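You operate a simulated robot arm through the tools that you are given. There is no shell and no other tool. Be economical: measure what you need, move in short steps, check, and stop when the job is done.

Carry out the task below with a simulated robot arm. There is one attempt and no reset: what you move stays moved.

JOB
Lay the form bag on the pack in the red cooler, shut it, seal it and swing the handle up.
Fine: press on the seal that the form names.

Only the result counts: the job must be done as asked and must still hold three seconds after the hand-in. Knocking over, shifting, dropping, spilling or breaking anything else fails it. Lids that push on must go on centred and level and be pressed home; caps that screw on are set level and turned clockwise until they are tight.

ROBOT AND FRAMES
A 7-joint arm with a vacuum gripper on a trunk, on a base that drives. Base frame: it is fixed to the floor where the robot stands at the start and does not move with it; the origin is under the middle of the robot, x ahead of it, y to its left, z up; the surface under the hand at the start is at about z = 0.72. Lengths are in m, angles in degrees, forces in N, time in s.
Its first joint turns from -149.0 to 149.0 degrees. Places, roughly: handle of the red cooler [0.7, -0.1, 0.9]; lid of the red cooler [1, -0.1, 1.1]; red cooler (36x26x29 cm) [0.8, -0.1, 0.8]; seal clip of the red cooler [1.1, 0, 1.1]. Payload 1.06 kg.
Tool frame: the origin (TCP) lies in the middle of the cups' lips, and z points out of the cups. The gripper has 1 cup of 0.024 m across, covering 0.024 by 0.024 m (tool x, y); the bellows give 0.008 m. With the vacuum on, a cup seals on a smooth face that it is pressed against (1 to 4 N); it does not hold porous or soft things. The pull reaches 23 N.
Orientation is that of the tool frame in the base frame, as a unit quaternion [x, y, z, w]. With the cups facing straight down, the tool's x points along the base's -x, its y along +y and its z along -z.

CONTROLS
- The arm moves only by the tool drive_tool. Its argument "steps" is a list of rows, each an object of numbers (a shift or turn left out is 0, a gripper value left out holds the last): "ax", "ay", "az": the turn, a rotation vector about the tool's x, y, z in degrees; "tx", "ty", "tz": the shift along the tool's x, y, z in mm; "valve": the vacuum: 1 switches it on, 0 off. In form: [{"ax": .., "ay": .., "az": .., "tx": .., "ty": .., "tz": .., "valve": ..}, ...]. A call has 1 to 20 rows; each row shifts and turns the commanded pose from where the row before left it, along the tool's axes as they then stand. Rows are played at 5 a second. More than 0.05 m and 8.6 degrees between two rows, or a gripper value outside its range, and nothing of the call is played. Where a pose cannot be reached the arm comes as near as it can. A force on the tool above 60 N (or 10 N above the force at the start of the call, whichever is more), or a blocked arm, ends the call early, and 0.2 s more pass. The pull builds up within a second once a cup has sealed. Time passes only in rows, and 0.2 s behind the last, so rows that do not move give it time. It gives the time, the measured TCP pose, the force on the tool (base axes) and the pull of the vacuum at its end, in the units of the frame above (readings bear some noise), with the torque about the TCP (base axes, N m) and any sound that the robot's microphone picked up.
- Cameras (640 x 400 px; columns grow to the right, rows downward): "scene" is now at [0.0366, 0.1388, 1.6234]; the picture's right is [-0.35, -0.94, 0.00], its down [-0.56, 0.21, -0.80] and it looks along [0.75, -0.28, -0.60] (base axes); focal length 284 px, centre (320, 200). "wrist" rides on the gripper at [0.078, 0.019, -0.096] in the tool frame; the picture's right is [-0.24, 0.97, 0.00], its down [-0.71, -0.17, -0.69] and it looks along [-0.67, -0.16, 0.73] (tool axes); focal length 243 px, centre (320, 200). There is no depth. A picture from a camera that has moved, and an enlarged one, comes with that camera's place and axes in the base frame and with its lens.
- snapshot(camera): a new picture of that camera. The clock stands still meanwhile.
- lift_body(by): slides the trunk up (or, below 0, down) by that many m; the arm and the scene camera ride with it, the base frame stays. It gives what a move gives, with no picture.
- steer(legs): drives the robot by 1 to 6 legs, each [ahead, turn to the left] in m and degrees, along the robot's own axes; the way and the turn of a leg run together, so that a leg with both is an arc; at most 1.5 m and 180 degrees a leg. The arm and the cameras ride along, it lands a little off, and it stops where it bumps. It gives what a move gives.
- turn_head(pan, tilt): turns the head with the scene camera to pan (to the left, within 155 degrees either way) and tilt (down, from -29 to 69), counted from straight ahead of the robot. It gives what a move gives.
- zoom(camera, box): a new picture of the part [left, top, right, bottom] of that camera's present view, enlarged. The clock stands still meanwhile.
- hand_in(): hands the job in; it is judged then, once.

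Go step by step. Nothing tells you exact positions but the pictures and the camera data: compare them with the known pose of the tool, close in by small moves and look again before you grip or let go. The budget is 120 turns and 98 pictures, counting those below and the enlarged ones. Unless the task says otherwise, let go and move clear before handing in, and close with one line.

The tools are called as a command line: name --argument value ..., lists and objects as JSON in quotes. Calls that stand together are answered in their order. drive_tool: Moves the arm, as the interface text tells. Its arguments: {"type":"object","properties":{"steps":{"type":"array","items":{"type":"object","properties":{"ax":{"type":"number"},"ay":{"type":"number"},"az":{"type":"number"},"tx":{"type":"number"},"ty":{"type":"number"},"tz":{"type":"number"},"valve":{"type":"number"}}}}},"required":["steps"]} The other tools are called the same way: lift_body (by) slides the trunk up or down; steer (legs) drives the base; turn_head (pan, tilt) turns the head that bears the scene camera; snapshot (camera) takes a picture; zoom (camera, box) takes an enlarged picture of a part of a camera's view; hand_in () hands the job in.

At the start:

```text
time: 0.0
tcp_pos: [0.6687, 0.1071, 0.9996]
tcp_rot: [0.0, 1.0, 0.001, -0.001]
ft_force: [-0.5, 0.1, 0.2]
ft_torque: [0.02, 0.01, -0.01]
pull: 0.1
trunk travel left (down, up): [-0.675, 0.035]
robot x, y, heading: [-0.0006, 0.0015, 0.2]
head pan, tilt: [-20.6, 36.7]
```

scene: 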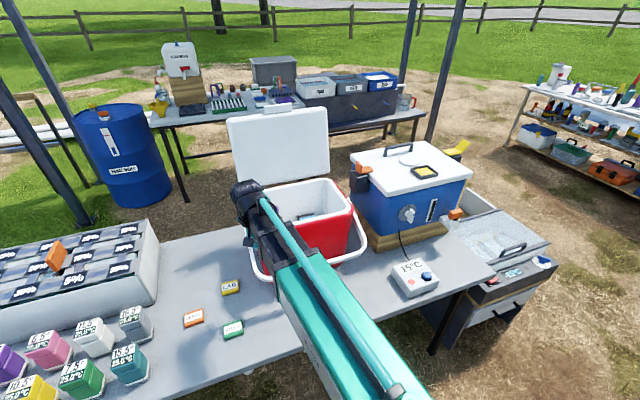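
wrist: 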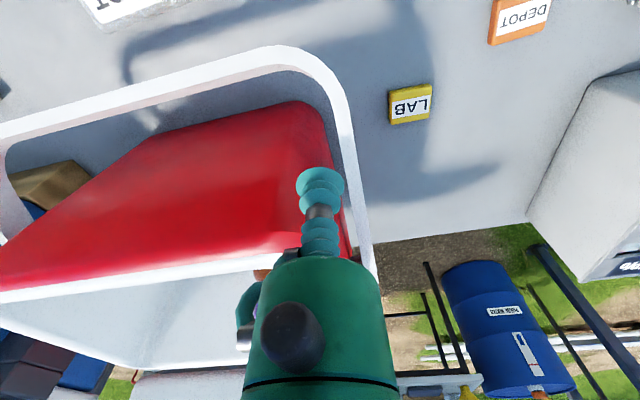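

The red cooler stands open in front, with three seals (LAB yellow, DEPOT orange, a green one) on the table to its left. I need to find the form bag and see what's in the cooler, so I zoom in.

zoom --camera "scene" --box '[170, 90, 390, 350]'

zoom --camera "scene" --box '[340, 120, 560, 310]'

zoom --camera "scene" --box '[0, 200, 260, 400]'

zoom --camera "scene" --box '[140, 30, 430, 160]'

```text
1.54 times, centred on (280, 220) of scene
camera zoom: at [0.0366, 0.1388, 1.6234], right [-0.35, -0.94, 0.0], down [-0.56, 0.21, -0.8], along [0.75, -0.28, -0.6], focal length 438 px, centre (382, 169)
```

zoom: 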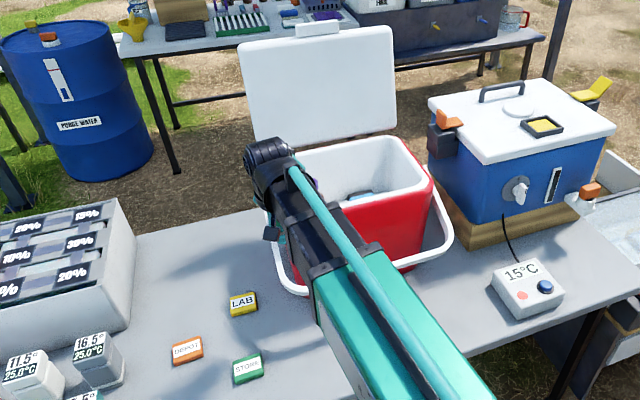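

```text
2.11 times, centred on (450, 215) of scene
camera zoom: at [0.0366, 0.1388, 1.6234], right [-0.35, -0.94, 0.0], down [-0.56, 0.21, -0.8], along [0.75, -0.28, -0.6], focal length 599 px, centre (46, 168)
```

zoom: 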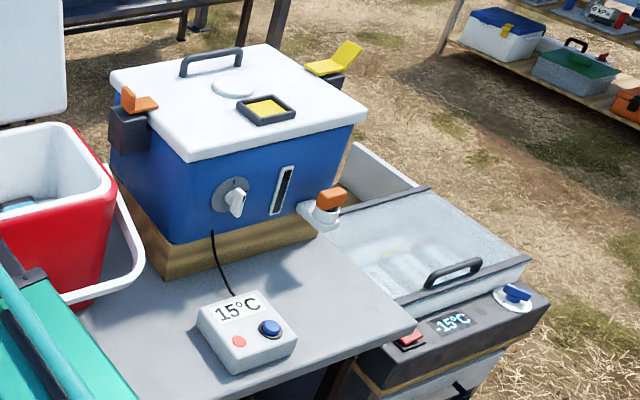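

```text
2.00 times, centred on (130, 300) of scene
camera zoom: at [0.0366, 0.1388, 1.6234], right [-0.35, -0.94, 0.0], down [-0.56, 0.21, -0.8], along [0.75, -0.28, -0.6], focal length 569 px, centre (700, 0)
```

zoom: 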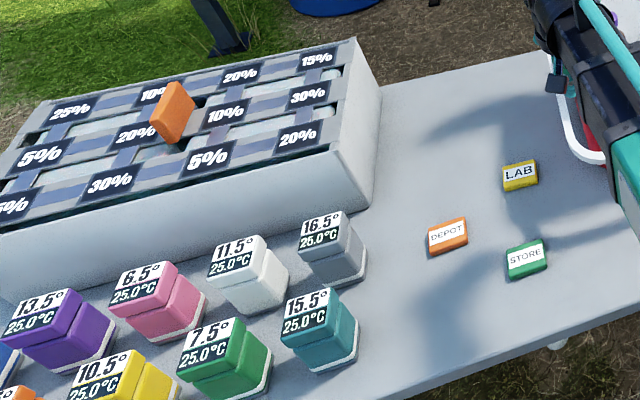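

```text
2.21 times, centred on (285, 95) of scene
camera zoom: at [0.0366, 0.1388, 1.6234], right [-0.35, -0.94, 0.0], down [-0.56, 0.21, -0.8], along [0.75, -0.28, -0.6], focal length 628 px, centre (397, 432)
```

zoom: 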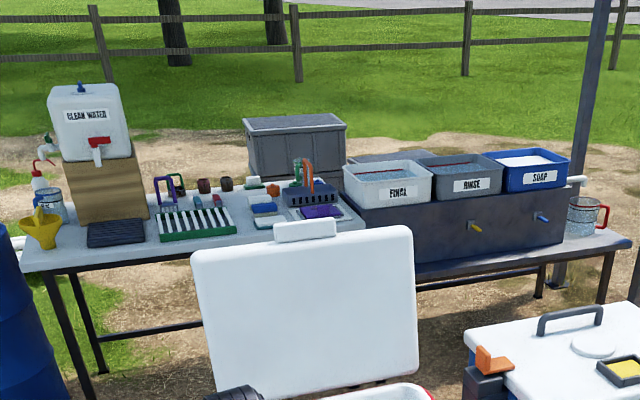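

The form bag isn't in view yet, so I turn the head left, right and behind to search for it.

turn_head --pan 45 --tilt 40

snapshot --camera "scene"

turn_head --pan -80 --tilt 35

snapshot --camera "scene"

```text
time: 1.4
tcp_pos: [0.6699, 0.1082, 1.0001]
tcp_rot: [-0.001, 1.0, 0.0, 0.0]
ft_force: [0.1, 0.1, 0.0]
ft_torque: [-0.01, -0.02, 0.0]
pull: 0.1
trunk travel left (down, up): [-0.675, 0.035]
robot x, y, heading: [0.0047, -0.0004, 0.1]
head pan, tilt: [45.0, 40.0]
```

```text
91 pictures are left
camera scene: at [0.0152, 0.2295, 1.6185], right [0.71, -0.71, 0.0], down [-0.45, -0.45, -0.77], along [0.54, 0.54, -0.64], focal length 284 px, centre (320, 200)
```

scene: 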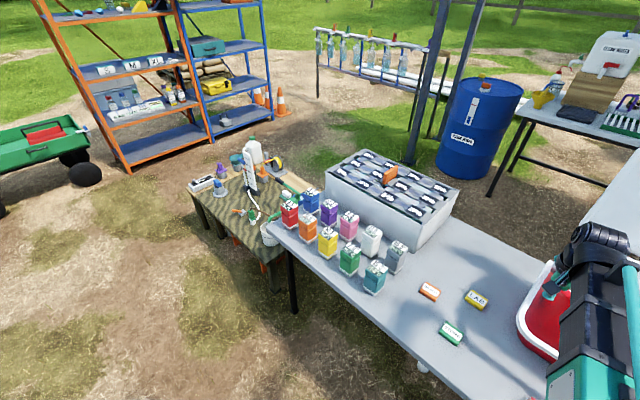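

```text
time: 3.4
tcp_pos: [0.6708, 0.1075, 1.0006]
tcp_rot: [0.001, 1.0, 0.001, 0.0]
ft_force: [-0.4, -0.6, -1.0]
ft_torque: [-0.02, 0.03, 0.01]
pull: 0.1
trunk travel left (down, up): [-0.675, 0.035]
robot x, y, heading: [0.0013, -0.0036, -0.2]
head pan, tilt: [-80.0, 35.0]
```

```text
90 pictures are left
camera scene: at [-0.0296, 0.0827, 1.626], right [-0.98, -0.17, 0.0], down [-0.1, 0.56, -0.82], along [0.14, -0.81, -0.57], focal length 284 px, centre (320, 200)
```

scene: 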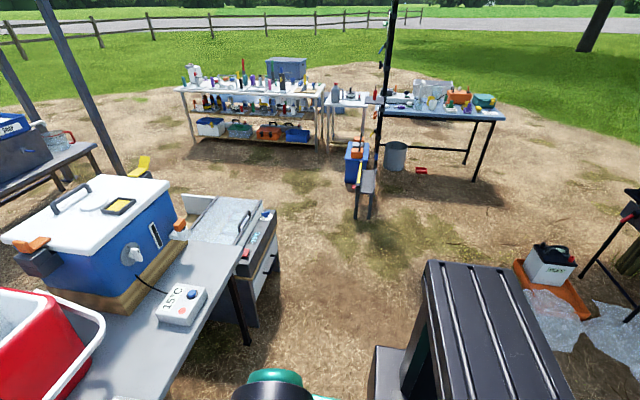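

No form bag yet; a dark ribbed surface lies behind (perhaps the robot's own deck). I look further behind and down.

turn_head --pan -150 --tilt 45

snapshot --camera "scene"

turn_head --pan 130 --tilt 45

snapshot --camera "scene"

```text
time: 4.8
tcp_pos: [0.6715, 0.1074, 0.9995]
tcp_rot: [0.0, 1.0, 0.0, 0.0]
ft_force: [-0.4, -0.7, -0.1]
ft_torque: [0.0, 0.0, -0.03]
pull: 0.0
trunk travel left (down, up): [-0.675, 0.035]
robot x, y, heading: [-0.0004, -0.0048, 0.1]
head pan, tilt: [-150.0, 45.0]
```

```text
89 pictures are left
camera scene: at [-0.1153, 0.1287, 1.6112], right [-0.5, 0.87, 0.0], down [0.61, 0.35, -0.71], along [-0.61, -0.35, -0.71], focal length 284 px, centre (320, 200)
```

scene: 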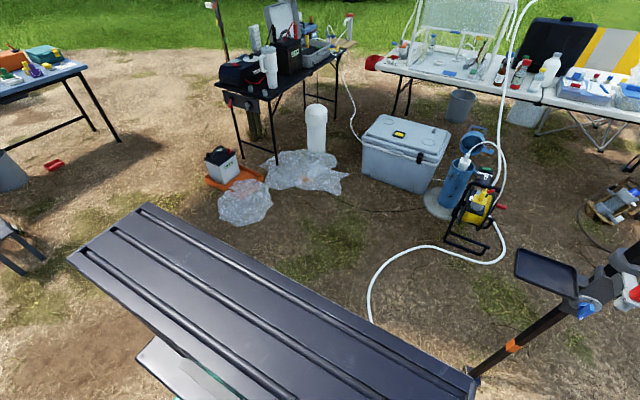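

```text
time: 8.7
tcp_pos: [0.6697, 0.1065, 0.9995]
tcp_rot: [0.001, 1.0, 0.0, 0.0]
ft_force: [0.1, -0.3, 0.4]
ft_torque: [0.01, -0.01, 0.04]
pull: 0.0
trunk travel left (down, up): [-0.675, 0.035]
robot x, y, heading: [-0.0039, 0.0002, 0.2]
head pan, tilt: [130.0, 45.0]
```

```text
88 pictures are left
camera scene: at [-0.0972, 0.2317, 1.6112], right [0.77, 0.64, 0.0], down [0.45, -0.54, -0.71], along [-0.45, 0.54, -0.71], focal length 284 px, centre (320, 200)
```

scene: 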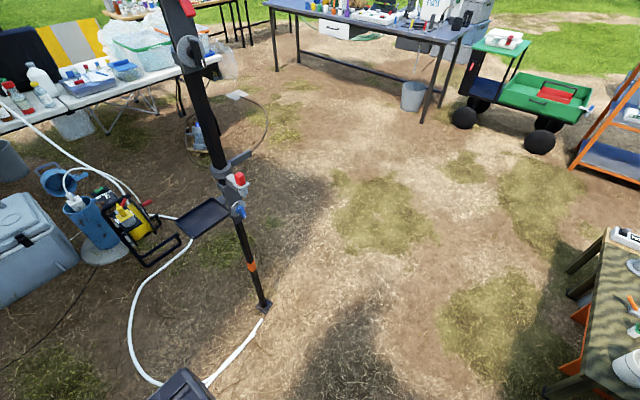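

In the first wrist picture there's a white labelled thing near the robot, hidden from the scene camera under the arm – likely the form bag. I look forward steeply down and zoom the wrist view there.

turn_head --pan -15 --tilt 50

drive_tool --steps '[{"ty": 40}, {"ty": 40}, {"ty": 40}, {"ty": 40}, {"ty": 40}, {"ty": 40}, {"ty": 40}]'

snapshot --camera "scene"

snapshot --camera "wrist"

```text
time: 11.0
tcp_pos: [0.6694, 0.1071, 0.9992]
tcp_rot: [0.0, 1.0, -0.001, 0.0]
ft_force: [-0.9, -0.8, 0.1]
ft_torque: [0.03, -0.03, -0.01]
pull: 0.0
trunk travel left (down, up): [-0.675, 0.035]
robot x, y, heading: [0.0005, -0.0009, -0.1]
head pan, tilt: [-15.0, 50.0]
```

```text
time: 12.6
tcp_pos: [0.6714, 0.3863, 1.0]
tcp_rot: [0.0, 1.0, -0.001, -0.001]
ft_force: [0.1, -0.8, -0.2]
ft_torque: [-0.04, 0.0, -0.01]
pull: 0.1
trunk travel left (down, up): [-0.675, 0.035]
robot x, y, heading: [-0.0019, 0.0019, -0.1]
head pan, tilt: [-15.0, 50.0]
```

```text
87 pictures are left
camera scene: at [0.0295, 0.1501, 1.6042], right [-0.26, -0.97, 0.0], down [-0.74, 0.2, -0.64], along [0.62, -0.17, -0.77], focal length 284 px, centre (320, 200)
```

scene: 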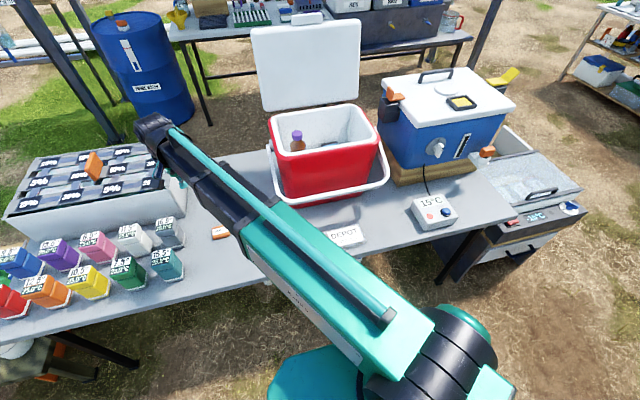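

```text
86 pictures are left
camera wrist: at [0.5925, 0.4034, 1.097], right [0.24, 0.97, 0.0], down [0.71, -0.17, 0.69], along [0.67, -0.16, -0.73], focal length 243 px, centre (320, 200)
```

wrist: 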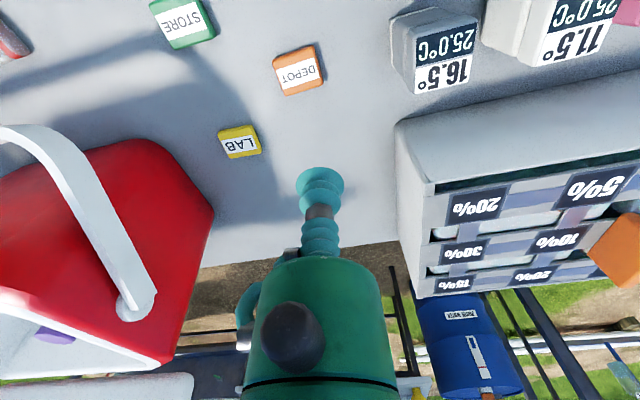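

The form bag lies in front of the cooler near pixel (345,235) and appears to read "DEPOT". I enlarge it and the cooler interior.

zoom --camera "scene" --box '[260, 180, 440, 290]'

zoom --camera "scene" --box '[230, 0, 400, 210]'

```text
3.56 times, centred on (350, 235) of scene
camera zoom: at [0.0295, 0.1501, 1.6042], right [-0.26, -0.97, 0.0], down [-0.74, 0.2, -0.64], along [0.62, -0.17, -0.77], focal length 1012 px, centre (213, 76)
```

zoom: 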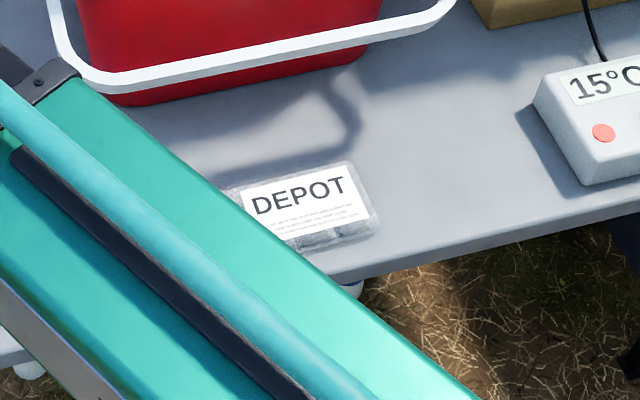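

```text
1.90 times, centred on (315, 105) of scene
camera zoom: at [0.0295, 0.1501, 1.6042], right [-0.26, -0.97, 0.0], down [-0.74, 0.2, -0.64], along [0.62, -0.17, -0.77], focal length 542 px, centre (330, 381)
```

zoom: 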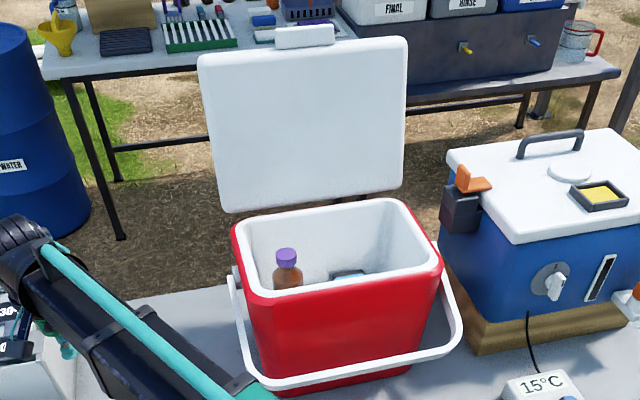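

The form reads DEPOT, so the orange seal is likely the one. The form centre works out to about (0.54, -0.08, 0.73). I bring the tool above it and look to check size and text.

drive_tool --steps '[{"tx": 25, "ty": -40}, {"tx": 25, "ty": -40}, {"tx": 25, "ty": -40}, {"tx": 20, "ty": -40}, {"ty": -40}, {"ty": -40}, {"ty": -40}, {"ty": -40}, {"ty": -40}, {"ty": -40}, {"ty": -40}, {"ty": -29}]'

snapshot --camera "wrist"

zoom --camera "wrist" --box '[230, 0, 390, 100]'

snapshot --camera "scene"

```text
time: 15.2
tcp_pos: [0.5751, -0.084, 1.0019]
tcp_rot: [0.0, 1.0, 0.0, 0.001]
ft_force: [-0.4, -0.4, 0.0]
ft_torque: [-0.01, 0.03, -0.01]
pull: 0.1
trunk travel left (down, up): [-0.675, 0.035]
robot x, y, heading: [0.0006, 0.0027, 0.0]
head pan, tilt: [-15.0, 50.0]
```

```text
83 pictures are left
camera wrist: at [0.4953, -0.0654, 1.0978], right [0.23, 0.97, 0.0], down [0.71, -0.17, 0.69], along [0.67, -0.16, -0.73], focal length 243 px, centre (320, 200)
```

wrist: 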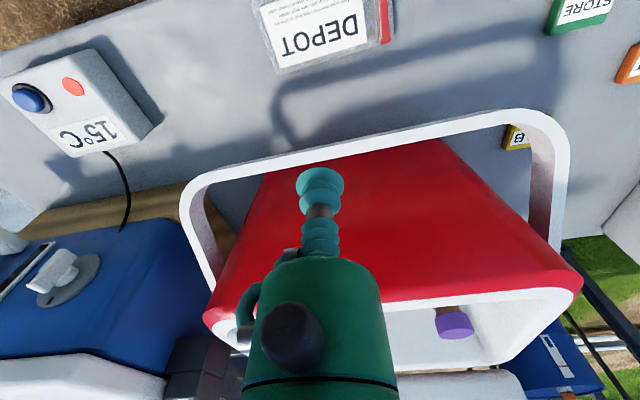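

```text
4.00 times, centred on (310, 50) of wrist
camera zoom: at [0.4953, -0.0654, 1.0978], right [0.23, 0.97, 0.0], down [0.71, -0.17, 0.69], along [0.67, -0.16, -0.73], focal length 970 px, centre (360, 800)
```

zoom: 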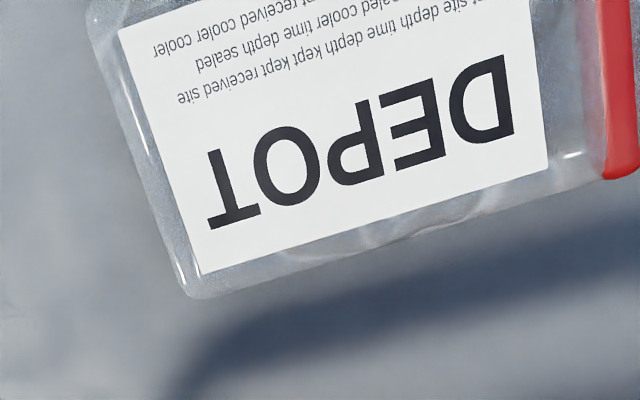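

```text
81 pictures are left
camera scene: at [0.0295, 0.1491, 1.6043], right [-0.26, -0.97, 0.0], down [-0.74, 0.2, -0.64], along [0.62, -0.17, -0.77], focal length 284 px, centre (320, 200)
```

scene: 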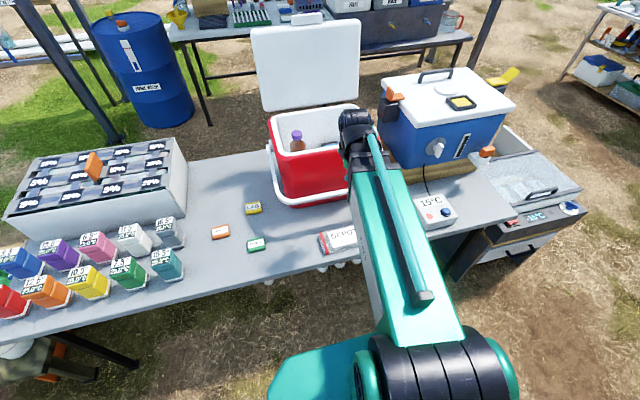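

The form is about 12×7 cm label centred at roughly (0.543, -0.08), and names DEPOT. Before picking it up I'll look into the cooler from above to find the pack.

drive_tool --steps '[{"tz": -45}, {"tz": -45}, {"tz": -45}, {"tz": -45}, {"tz": -40, "tx": -40}, {"tx": -45}, {"tx": -30}]'

snapshot --camera "wrist"

```text
refused: row 5 steps farther than a row can; nothing moved
```

```text
80 pictures are left
camera wrist: at [0.4953, -0.0654, 1.0978], right [0.23, 0.97, 0.0], down [0.71, -0.17, 0.69], along [0.67, -0.16, -0.73], focal length 243 px, centre (320, 200)
```

wrist: 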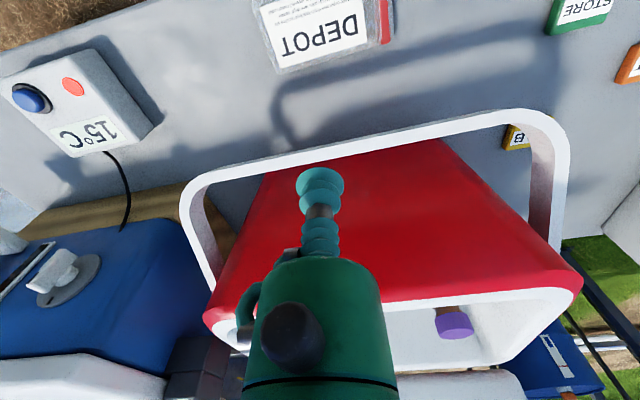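

A row was over the step limit; I repeat with shorter rows.

drive_tool --steps '[{"tz": -45}, {"tz": -45}, {"tz": -45}, {"tz": -45}, {"tz": -40}, {"tx": -40}, {"tx": -45}, {"tx": -30}]'

snapshot --camera "wrist"

snapshot --camera "scene"

```text
time: 17.0
tcp_pos: [0.6917, -0.0832, 1.2191]
tcp_rot: [0.0, 1.0, 0.0, 0.0]
ft_force: [0.6, 0.1, -0.1]
ft_torque: [-0.01, 0.0, 0.04]
pull: 0.0
trunk travel left (down, up): [-0.675, 0.035]
robot x, y, heading: [-0.0005, -0.0013, -0.1]
head pan, tilt: [-15.0, 50.0]
```

```text
79 pictures are left
camera wrist: at [0.6121, -0.0649, 1.3171], right [0.24, 0.97, 0.0], down [0.71, -0.17, 0.68], along [0.67, -0.16, -0.73], focal length 243 px, centre (320, 200)
```

wrist: 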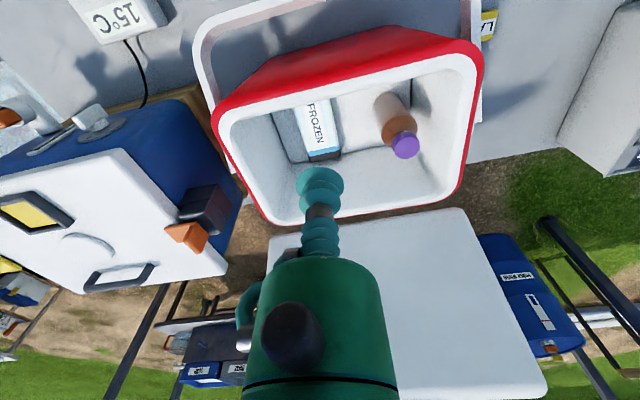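

```text
78 pictures are left
camera scene: at [0.0297, 0.1494, 1.6043], right [-0.26, -0.97, 0.0], down [-0.74, 0.2, -0.64], along [0.62, -0.17, -0.77], focal length 284 px, centre (320, 200)
```

scene: 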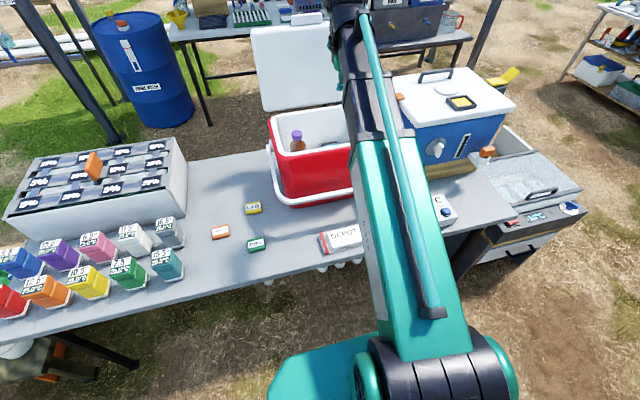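

zoom --camera "wrist" --box '[190, 10, 490, 230]'

```text
1.82 times, centred on (340, 120) of wrist
camera zoom: at [0.6121, -0.0649, 1.3171], right [0.24, 0.97, 0.0], down [0.71, -0.17, 0.68], along [0.67, -0.16, -0.73], focal length 441 px, centre (284, 346)
```

zoom: 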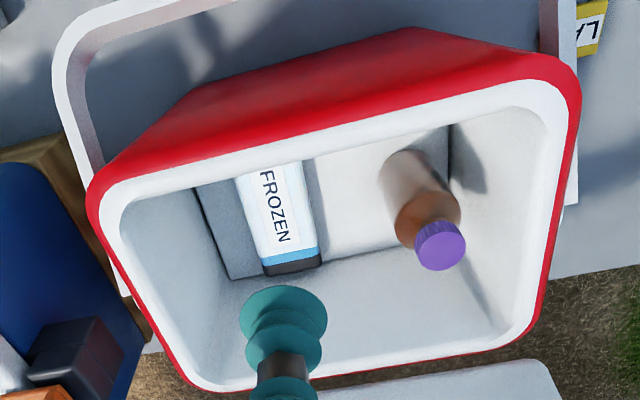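

The cooler is about x 0.70–0.955, y -0.25–0.11, with the FROZEN pack at its right half and a bottle at left. I take a second view from further forward for depth.

drive_tool --steps '[{"tx": -40}, {"tx": -40}, {"tx": -20}]'

zoom --camera "wrist" --box '[190, 0, 510, 200]'

```text
time: 17.8
tcp_pos: [0.7897, -0.0825, 1.2192]
tcp_rot: [0.0, 1.0, -0.001, 0.0]
ft_force: [-0.4, -0.3, -1.2]
ft_torque: [-0.03, -0.02, 0.0]
pull: 0.1
trunk travel left (down, up): [-0.675, 0.035]
robot x, y, heading: [0.0005, 0.0023, -0.1]
head pan, tilt: [-15.0, 50.0]
```

```text
2.00 times, centred on (350, 100) of wrist
camera zoom: at [0.7108, -0.0648, 1.3159], right [0.23, 0.97, 0.0], down [0.71, -0.17, 0.69], along [0.67, -0.16, -0.73], focal length 485 px, centre (260, 400)
```

zoom: 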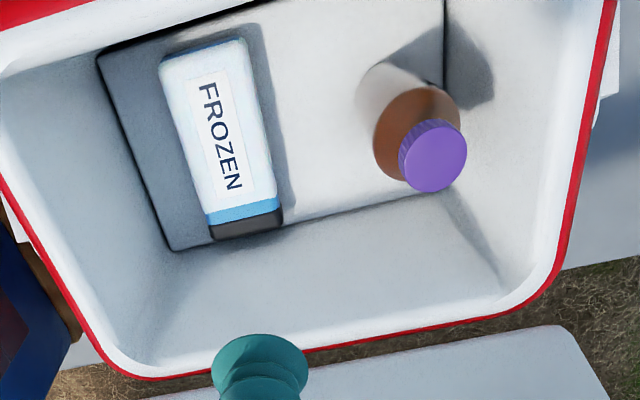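

The pack lies flat at x 0.757–0.908, y -0.16 – -0.09, top about z 0.86; the bag is about 15.5×8 cm lying along y, centred near (0.544, -0.07). So I'll grip the bag at its centre, turn it 90° and lay it along the pack.

drive_tool --steps '[{"tx": 41}, {"tx": 41}, {"tx": 41}, {"tx": 41}, {"tx": 41}, {"tx": 41, "ty": 11}, {"tz": 45}, {"tz": 45}, {"tz": 45}, {"tz": 45}, {"tz": 45}, {"tz": 45}, {"tz": 45}, {"tz": 45}, {"tz": 40}]'

snapshot --camera "wrist"

snapshot --camera "scene"

```text
time: 19.1
tcp_pos: [0.5655, -0.0742, 1.2194]
tcp_rot: [-0.001, 1.0, -0.003, 0.008]
ft_force: [9.0, -3.1, -16.9]
ft_torque: [-0.22, -0.28, -0.05]
pull: 0.1
trunk travel left (down, up): [-0.675, 0.035]
robot x, y, heading: [0.0024, -0.0001, 0.1]
head pan, tilt: [-15.0, 50.0]
stopped in row 6: the force on the tool passed its limit at 81 N (the readings are from after the stop); the commanded pose is now the measured one
```

```text
75 pictures are left
camera wrist: at [0.4842, -0.0568, 1.3148], right [0.23, 0.97, 0.0], down [0.7, -0.17, 0.7], along [0.68, -0.16, -0.72], focal length 243 px, centre (320, 200)
```

wrist: 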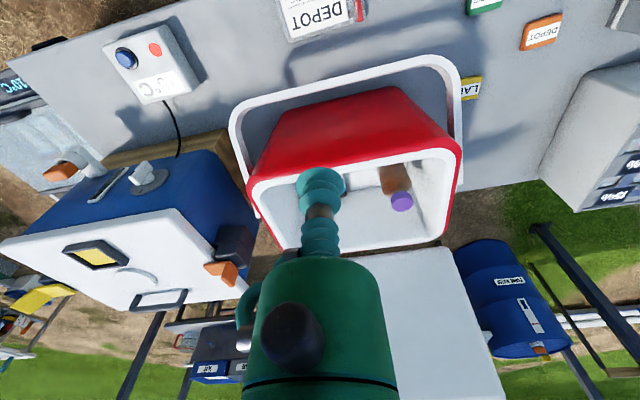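

```text
74 pictures are left
camera scene: at [0.0297, 0.1496, 1.6043], right [-0.26, -0.97, 0.0], down [-0.74, 0.2, -0.64], along [0.62, -0.17, -0.77], focal length 284 px, centre (320, 200)
```

scene: 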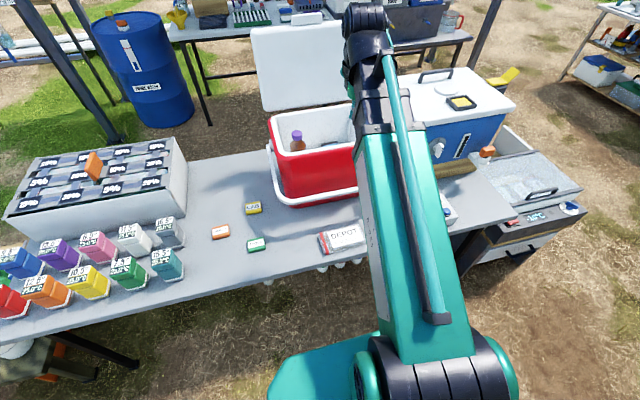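

The arm hit a folding limit at that height; nothing was disturbed. I correct the ~1° tilt, go down where the reach is easier, then finish approaching.

drive_tool --steps '[{"tx": -10}, {"ax": -0.34, "ay": 0.92, "tz": 20}, {"tz": 45}, {"tz": 45}, {"tz": 45}, {"tz": 45}, {"tz": 45}, {"tz": 45}, {"tz": 45}, {"tx": 30}, {"tz": 45}]'

snapshot --camera "wrist"

snapshot --camera "scene"

```text
time: 21.5
tcp_pos: [0.5454, -0.0734, 0.8406]
tcp_rot: [-0.001, 1.0, 0.0, -0.002]
ft_force: [-0.3, 0.3, 0.5]
ft_torque: [0.01, 0.02, 0.01]
pull: 0.1
trunk travel left (down, up): [-0.675, 0.035]
robot x, y, heading: [-0.0024, 0.0004, -0.0]
head pan, tilt: [-15.0, 50.0]
```

```text
73 pictures are left
camera wrist: at [0.4663, -0.0564, 0.9381], right [0.23, 0.97, 0.0], down [0.71, -0.17, 0.68], along [0.66, -0.16, -0.73], focal length 243 px, centre (320, 200)
```

wrist: 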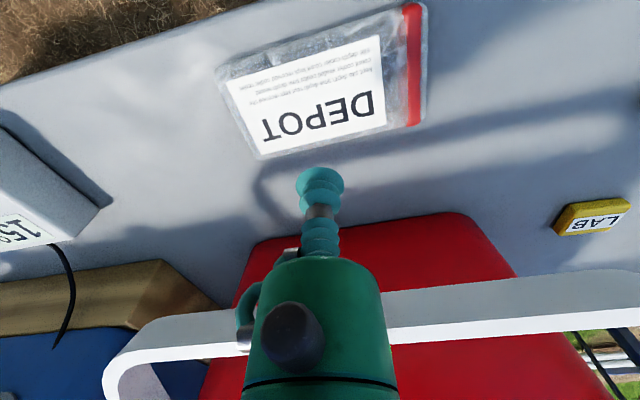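

```text
72 pictures are left
camera scene: at [0.0297, 0.1494, 1.6044], right [-0.26, -0.97, 0.0], down [-0.74, 0.2, -0.64], along [0.62, -0.17, -0.77], focal length 284 px, centre (320, 200)
```

scene: 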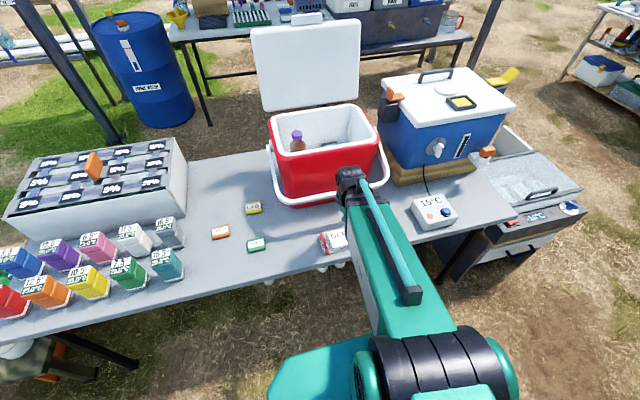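

The bag spans x 0.50–0.584, y -0.15–0.007, so its centre is (0.541, -0.071), right under the cup. I descend with the vacuum on.

drive_tool --steps '[{"tx": 4, "ty": 2, "tz": 40}, {"tz": 40}, {"tz": 12, "valve": 1}, {"tz": 4}, {"tz": 3}]'

```text
time: 22.7
tcp_pos: [0.5371, -0.0717, 0.7409]
tcp_rot: [-0.001, 1.0, 0.0, -0.001]
ft_force: [0.5, 0.9, 8.5]
ft_torque: [0.0, -0.02, 0.03]
pull: 23.1
trunk travel left (down, up): [-0.675, 0.035]
robot x, y, heading: [-0.0005, -0.0024, 0.2]
head pan, tilt: [-15.0, 50.0]
```

The cup has sealed on the bag at z ≈ 0.741. I lift it a little and check.

drive_tool --steps '[{"tz": -10}, {"tz": -20}, {"tz": -30}, {"tz": -40}]'

snapshot --camera "wrist"

```text
time: 23.7
tcp_pos: [0.5376, -0.0717, 0.8409]
tcp_rot: [-0.001, 1.0, 0.0, -0.002]
ft_force: [0.4, 0.1, 0.0]
ft_torque: [0.01, -0.02, -0.01]
pull: 23.0
trunk travel left (down, up): [-0.675, 0.035]
robot x, y, heading: [0.0027, -0.0027, -0.1]
head pan, tilt: [-15.0, 50.0]
```

```text
71 pictures are left
camera wrist: at [0.4586, -0.0536, 0.9376], right [0.23, 0.97, 0.0], down [0.71, -0.17, 0.68], along [0.66, -0.16, -0.73], focal length 243 px, centre (320, 200)
```

wrist: 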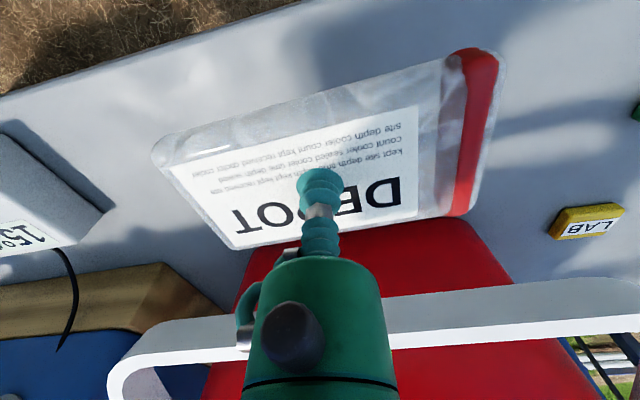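

The bag hangs level. I raise it, carry it over the pack and turn it 90°.

drive_tool --steps '[{"tz": -45}, {"tz": -45}, {"tz": -45}, {"tz": -45}, {"tz": -20, "tx": -30}, {"tz": -20, "tx": -30}, {"tz": -20, "tx": -30}, {"tz": -20, "tx": -30}, {"tz": -20, "tx": -30, "ty": -10}, {"tx": -35, "ty": -10}, {"tx": -35, "ty": -10}, {"tx": -35, "ty": -10}, {"tx": -40, "ty": -12}]'

drive_tool --steps '[{"az": 8}, {"az": 8}, {"az": 8}, {"az": 8}, {"az": 8}, {"az": 8}, {"az": 8}, {"az": 8}, {"az": 8}, {"az": 8}, {"az": 8}, {"az": 2}]'

snapshot --camera "wrist"

snapshot --camera "scene"

```text
time: 26.5
tcp_pos: [0.8359, -0.123, 1.1194]
tcp_rot: [-0.001, 1.0, 0.001, -0.002]
ft_force: [-0.5, -0.8, -0.2]
ft_torque: [-0.01, 0.0, 0.01]
pull: 22.1
trunk travel left (down, up): [-0.675, 0.035]
robot x, y, heading: [-0.003, 0.0007, -0.1]
head pan, tilt: [-15.0, 50.0]
```

```text
time: 29.1
tcp_pos: [0.8355, -0.1249, 1.1194]
tcp_rot: [0.707, 0.707, 0.0, -0.003]
ft_force: [0.1, 0.3, 0.2]
ft_torque: [0.01, -0.01, 0.02]
pull: 22.6
trunk travel left (down, up): [-0.675, 0.035]
robot x, y, heading: [0.0012, 0.0027, 0.1]
head pan, tilt: [-15.0, 50.0]
```

```text
70 pictures are left
camera wrist: at [0.8533, -0.0479, 1.2168], right [0.97, -0.24, 0.0], down [-0.17, -0.71, 0.68], along [-0.16, -0.66, -0.73], focal length 243 px, centre (320, 200)
```

wrist: 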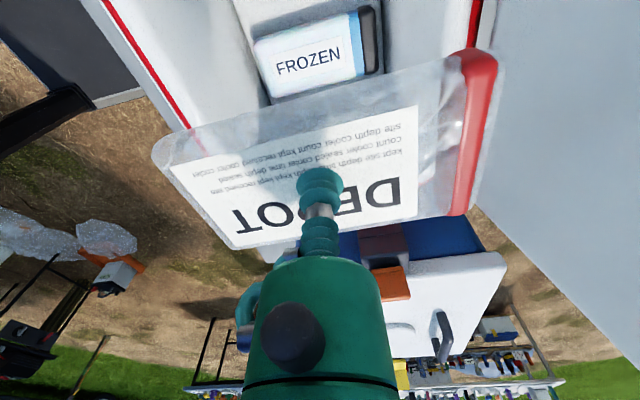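

```text
69 pictures are left
camera scene: at [0.0295, 0.1494, 1.6043], right [-0.26, -0.97, 0.0], down [-0.74, 0.2, -0.64], along [0.62, -0.17, -0.77], focal length 284 px, centre (320, 200)
```

scene: 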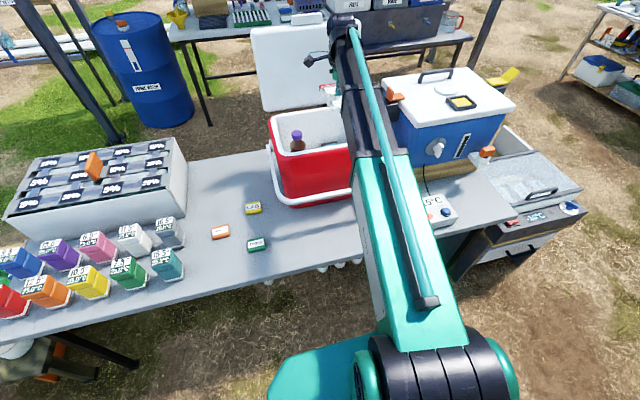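

The second view confirms the pack centre at about (0.83, -0.124), and the bag is aligned along it. I shift a few mm and lower it into the cooler, slowing near contact.

drive_tool --steps '[{"tx": 4, "ty": -5}, {"tz": 40}, {"tz": 40}, {"tz": 40}, {"tz": 40}, {"tz": 25}]'

snapshot --camera "wrist"

```text
time: 30.5
tcp_pos: [0.83, -0.1198, 0.9352]
tcp_rot: [0.707, 0.708, -0.001, -0.001]
ft_force: [-0.1, 0.5, -0.1]
ft_torque: [0.0, 0.03, 0.03]
pull: 22.4
trunk travel left (down, up): [-0.675, 0.035]
robot x, y, heading: [-0.0012, -0.0039, 0.1]
head pan, tilt: [-15.0, 50.0]
```

```text
68 pictures are left
camera wrist: at [0.8479, -0.0425, 1.032], right [0.97, -0.23, 0.0], down [-0.17, -0.71, 0.68], along [-0.16, -0.67, -0.73], focal length 243 px, centre (320, 200)
```

wrist: 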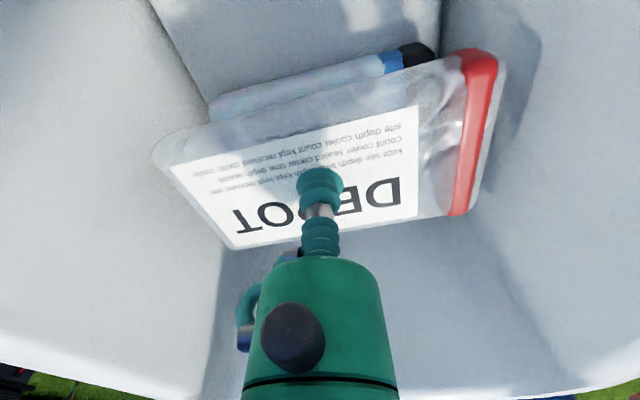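

Well aligned inside. I lower in small steps until contact shows.

drive_tool --steps '[{"tz": 15}, {"tz": 12}, {"tz": 8}, {"tz": 6}]'

```text
time: 31.5
tcp_pos: [0.8311, -0.1206, 0.8965]
tcp_rot: [0.707, 0.708, 0.001, -0.001]
ft_force: [4.0, 1.2, 16.8]
ft_torque: [-0.03, -0.02, 0.0]
pull: 22.7
trunk travel left (down, up): [-0.675, 0.035]
robot x, y, heading: [-0.002, 0.0028, 0.2]
head pan, tilt: [-15.0, 50.0]
```

Contact at z ≈ 0.897. I ease off slightly and look before letting go.

drive_tool --steps '[{"tz": -3}, {}]'

snapshot --camera "wrist"

```text
time: 32.1
tcp_pos: [0.8286, -0.1209, 0.8967]
tcp_rot: [0.707, 0.708, -0.001, -0.001]
ft_force: [-0.4, -0.1, -1.1]
ft_torque: [0.02, 0.0, -0.01]
pull: 22.2
trunk travel left (down, up): [-0.675, 0.035]
robot x, y, heading: [0.0013, 0.0004, 0.2]
head pan, tilt: [-15.0, 50.0]
```

```text
67 pictures are left
camera wrist: at [0.8478, -0.0435, 0.9934], right [0.97, -0.23, 0.0], down [-0.17, -0.71, 0.68], along [-0.16, -0.67, -0.73], focal length 243 px, centre (320, 200)
```

wrist: 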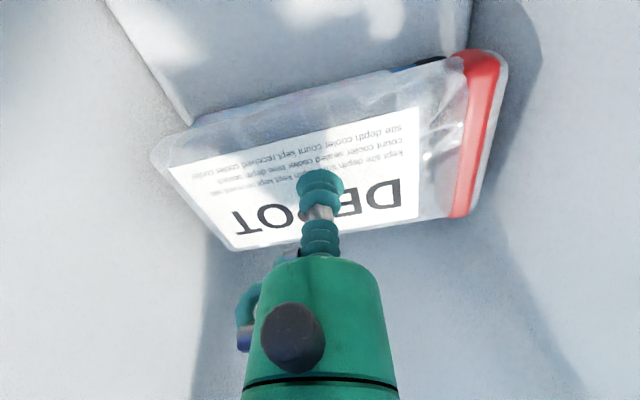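

The bag sits on the pack. I release and rise straight up.

drive_tool --steps '[{"tz": 1, "valve": 0}, {}, {}, {}, {}, {"tz": -4}, {"tz": -15}, {"tz": -40}, {"tz": -40}, {"tz": -45}, {"tz": -45}, {"tz": -30}]'

snapshot --camera "wrist"

```text
time: 34.7
tcp_pos: [0.8296, -0.1188, 1.1137]
tcp_rot: [0.707, 0.708, 0.0, -0.001]
ft_force: [-0.3, 0.5, -0.6]
ft_torque: [0.03, 0.0, -0.01]
pull: 0.0
trunk travel left (down, up): [-0.675, 0.035]
robot x, y, heading: [0.0019, 0.002, 0.0]
head pan, tilt: [-15.0, 50.0]
```

```text
66 pictures are left
camera wrist: at [0.8484, -0.0416, 1.2103], right [0.97, -0.23, 0.0], down [-0.17, -0.71, 0.68], along [-0.16, -0.67, -0.73], focal length 243 px, centre (320, 200)
```

wrist: 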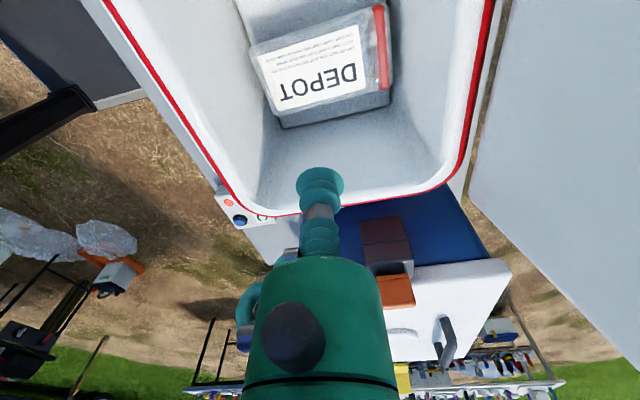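

The bag lies neatly on the FROZEN pack. Now the lid: it leans back behind the cooler (hinge near x 0.96, top edge near x 1.06, z 1.25); I inspect it and the space under the table ahead of the robot.

drive_tool --steps '[{"tx": 40}, {"tx": 40}, {"tx": 40}, {"tx": 40}, {"tx": 40}, {"tx": 40}, {"tx": 40}, {"tx": 40}]'

turn_head --pan -15 --tilt 25

snapshot --camera "scene"

turn_head --pan -15 --tilt 69

snapshot --camera "scene"

```text
time: 36.5
tcp_pos: [0.8273, 0.2008, 1.1159]
tcp_rot: [0.706, 0.708, -0.002, -0.001]
ft_force: [-0.2, -0.2, 0.1]
ft_torque: [0.02, 0.0, -0.01]
pull: 0.1
trunk travel left (down, up): [-0.675, 0.035]
robot x, y, heading: [0.0002, 0.0016, -0.2]
head pan, tilt: [-15.0, 50.0]
```

```text
time: 37.4
tcp_pos: [0.8263, 0.1986, 1.1166]
tcp_rot: [0.707, 0.708, 0.0, -0.002]
ft_force: [0.1, 0.1, 0.2]
ft_torque: [-0.01, -0.01, -0.01]
pull: 0.0
trunk travel left (down, up): [-0.675, 0.035]
robot x, y, heading: [0.0001, 0.0003, -0.1]
head pan, tilt: [-15.0, 25.0]
```

```text
65 pictures are left
camera scene: at [0.0441, 0.1455, 1.6417], right [-0.26, -0.97, 0.0], down [-0.41, 0.11, -0.91], along [0.88, -0.23, -0.42], focal length 284 px, centre (320, 200)
```

scene: 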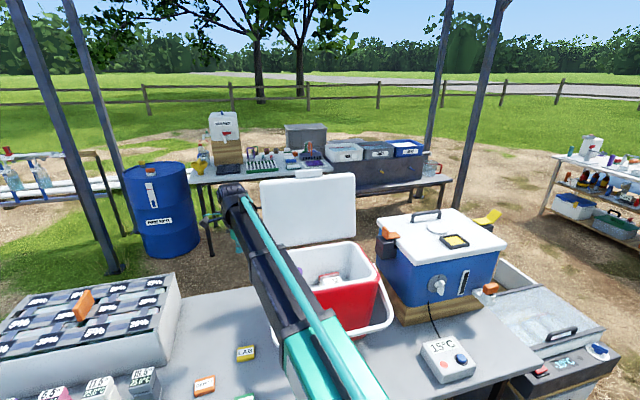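

```text
time: 38.5
tcp_pos: [0.8267, 0.2006, 1.116]
tcp_rot: [0.707, 0.707, 0.0, -0.002]
ft_force: [0.2, -0.3, 0.1]
ft_torque: [0.01, 0.01, 0.0]
pull: 0.1
trunk travel left (down, up): [-0.675, 0.035]
robot x, y, heading: [-0.0015, 0.0045, -0.1]
head pan, tilt: [-15.0, 68.8]
```

```text
64 pictures are left
camera scene: at [0.0092, 0.1549, 1.5824], right [-0.26, -0.97, 0.0], down [-0.9, 0.24, -0.36], along [0.35, -0.09, -0.93], focal length 284 px, centre (320, 200)
```

scene: 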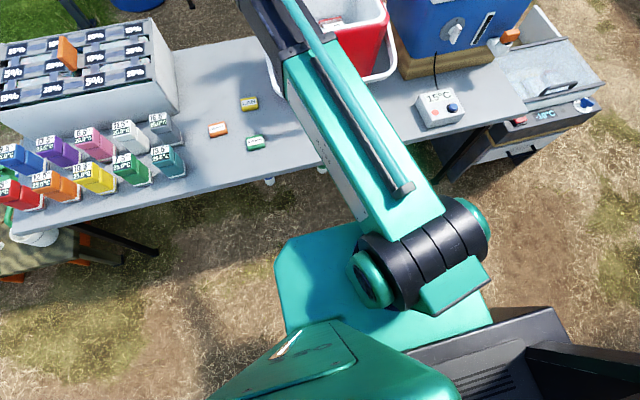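

The base has little room ahead, so I'll swing the lid with the tool: turn the wrist so its camera stays above, tilt the tool ~45° forward, reach over the lid's top edge left of the clip and draw it forward. First I turn and tilt clear of everything.

drive_tool --steps '[{"az": 8}, {"az": 8}, {"az": 8}, {"az": 8}, {"az": 8}, {"az": 8}, {"az": 8}, {"az": 8}, {"az": 8}, {"az": 8}, {"az": 8}, {"az": 2}, {"tz": -40}, {"tz": -40}, {"tz": -40}, {"tz": -40}]'

drive_tool --steps '[{"ay": 8}, {"ay": 8}, {"ay": 8}, {"ay": 8}, {"ay": 8}, {"ay": 5}]'

turn_head --pan -15 --tilt 30

snapshot --camera "wrist"

snapshot --camera "scene"

```text
time: 41.9
tcp_pos: [0.8323, 0.1825, 1.2773]
tcp_rot: [0.984, 0.18, 0.0, 0.0]
ft_force: [-0.8, 0.4, 0.4]
ft_torque: [-0.04, -0.02, 0.02]
pull: 0.0
out of reach, approached as far as the arm can: row 9, 10, 11, 13, 16
trunk travel left (down, up): [-0.675, 0.035]
robot x, y, heading: [0.0018, 0.0024, 0.1]
head pan, tilt: [-15.0, 68.8]
```

```text
time: 43.3
tcp_pos: [0.8316, 0.1844, 1.2754]
tcp_rot: [0.91, 0.16, 0.376, -0.067]
ft_force: [0.6, 0.8, -0.6]
ft_torque: [0.01, 0.01, -0.02]
pull: 0.0
trunk travel left (down, up): [-0.675, 0.035]
robot x, y, heading: [0.0012, 0.0024, -0.0]
head pan, tilt: [-15.0, 68.8]
```

```text
time: 44.4
tcp_pos: [0.8339, 0.1841, 1.2759]
tcp_rot: [0.91, 0.161, 0.376, -0.068]
ft_force: [-0.8, -0.5, -0.8]
ft_torque: [0.0, -0.01, -0.02]
pull: 0.0
trunk travel left (down, up): [-0.675, 0.035]
robot x, y, heading: [-0.0017, -0.0017, -0.1]
head pan, tilt: [-15.0, 30.0]
```

```text
63 pictures are left
camera wrist: at [0.8278, 0.1611, 1.3992], right [0.18, -0.97, -0.17], down [-0.98, -0.18, -0.01], along [-0.02, 0.17, -0.99], focal length 243 px, centre (320, 200)
```

wrist: 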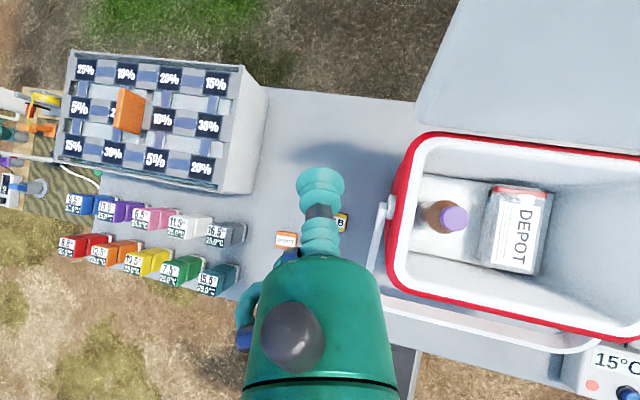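

```text
62 pictures are left
camera scene: at [0.0424, 0.146, 1.6338], right [-0.26, -0.97, 0.0], down [-0.48, 0.13, -0.87], along [0.84, -0.22, -0.5], focal length 284 px, centre (320, 200)
```

scene: 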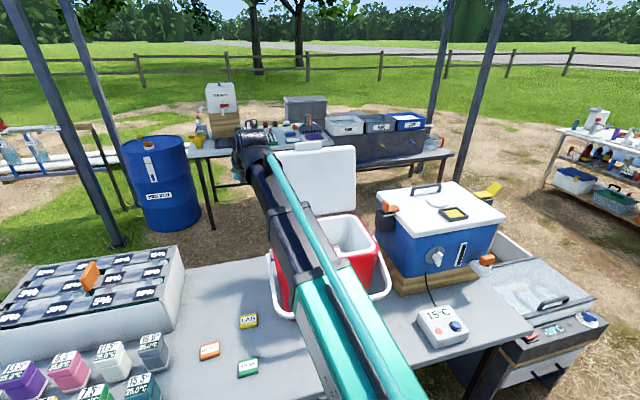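

The wrist reached its roll limit 20° short, which is fine: the tool points (0.66, 0.24, -0.71). I raise slightly and go over the lid's top edge to behind it.

drive_tool --steps '[{"tx": 22, "tz": -22}, {"tx": 24, "ty": 30.7, "tz": 24}, {"tx": 24, "ty": 30.7, "tz": 24}, {"tx": 24, "ty": 30.7, "tz": 24}, {"tx": 24, "ty": 30.7, "tz": 24}, {"tx": 24, "ty": 30.7, "tz": 24}, {"tx": 24, "ty": 30.7, "tz": 24}, {"tx": 24, "ty": 30.7, "tz": 24}, {"tx": 24, "ty": 30.7, "tz": 24}]'

snapshot --camera "wrist"

snapshot --camera "scene"

```text
time: 46.4
tcp_pos: [1.1763, 0.0472, 1.3049]
tcp_rot: [0.91, 0.161, 0.375, -0.068]
ft_force: [0.1, 0.1, 0.5]
ft_torque: [0.0, 0.0, -0.02]
pull: 0.1
trunk travel left (down, up): [-0.675, 0.035]
robot x, y, heading: [0.0001, 0.0005, -0.1]
head pan, tilt: [-15.0, 30.0]
```

```text
61 pictures are left
camera wrist: at [1.1699, 0.0238, 1.4288], right [0.18, -0.97, -0.17], down [-0.98, -0.18, -0.01], along [-0.02, 0.17, -0.99], focal length 243 px, centre (320, 200)
```

wrist: 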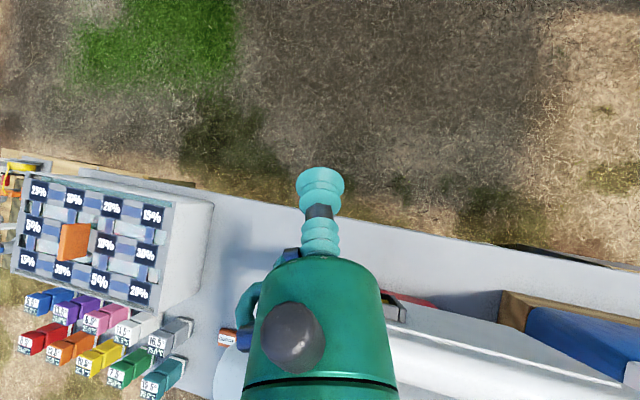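

```text
60 pictures are left
camera scene: at [0.0432, 0.1456, 1.6338], right [-0.26, -0.97, 0.0], down [-0.48, 0.13, -0.87], along [0.84, -0.22, -0.5], focal length 284 px, centre (320, 200)
```

scene: 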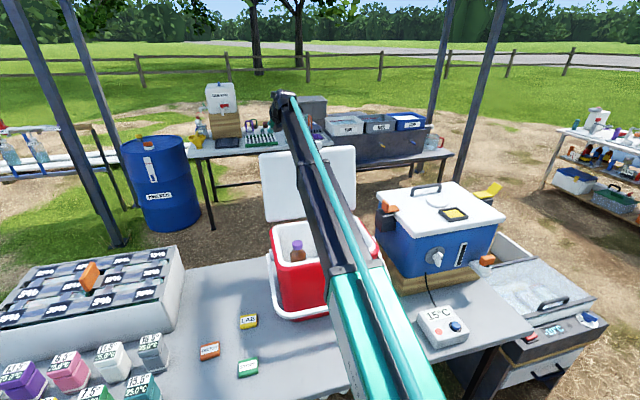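

The tool is behind the lid's top edge now. I lower it 105 mm so the stem hangs behind the edge, then start drawing toward the robot gently.

drive_tool --steps '[{"tx": -24.7, "tz": 24.9}, {"tx": -24.7, "tz": 24.9}, {"tx": -24.7, "tz": 24.9}, {"tx": -10, "ty": -5, "tz": -10}, {"tx": -10, "ty": -5, "tz": -10}]'

snapshot --camera "wrist"

```text
time: 47.6
tcp_pos: [1.1418, 0.0466, 1.208]
tcp_rot: [0.908, 0.16, 0.381, -0.068]
ft_force: [19.1, -0.5, 41.5]
ft_torque: [-0.67, 4.33, 0.24]
pull: 0.0
trunk travel left (down, up): [-0.675, 0.035]
robot x, y, heading: [0.0023, -0.002, -0.0]
head pan, tilt: [-15.0, 30.0]
```

```text
59 pictures are left
camera wrist: at [1.135, 0.0232, 1.3326], right [0.18, -0.97, -0.17], down [-0.98, -0.18, -0.02], along [-0.01, 0.17, -0.99], focal length 243 px, centre (320, 200)
```

wrist: 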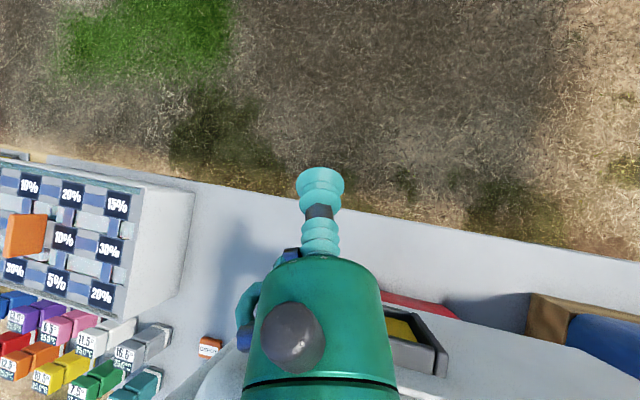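

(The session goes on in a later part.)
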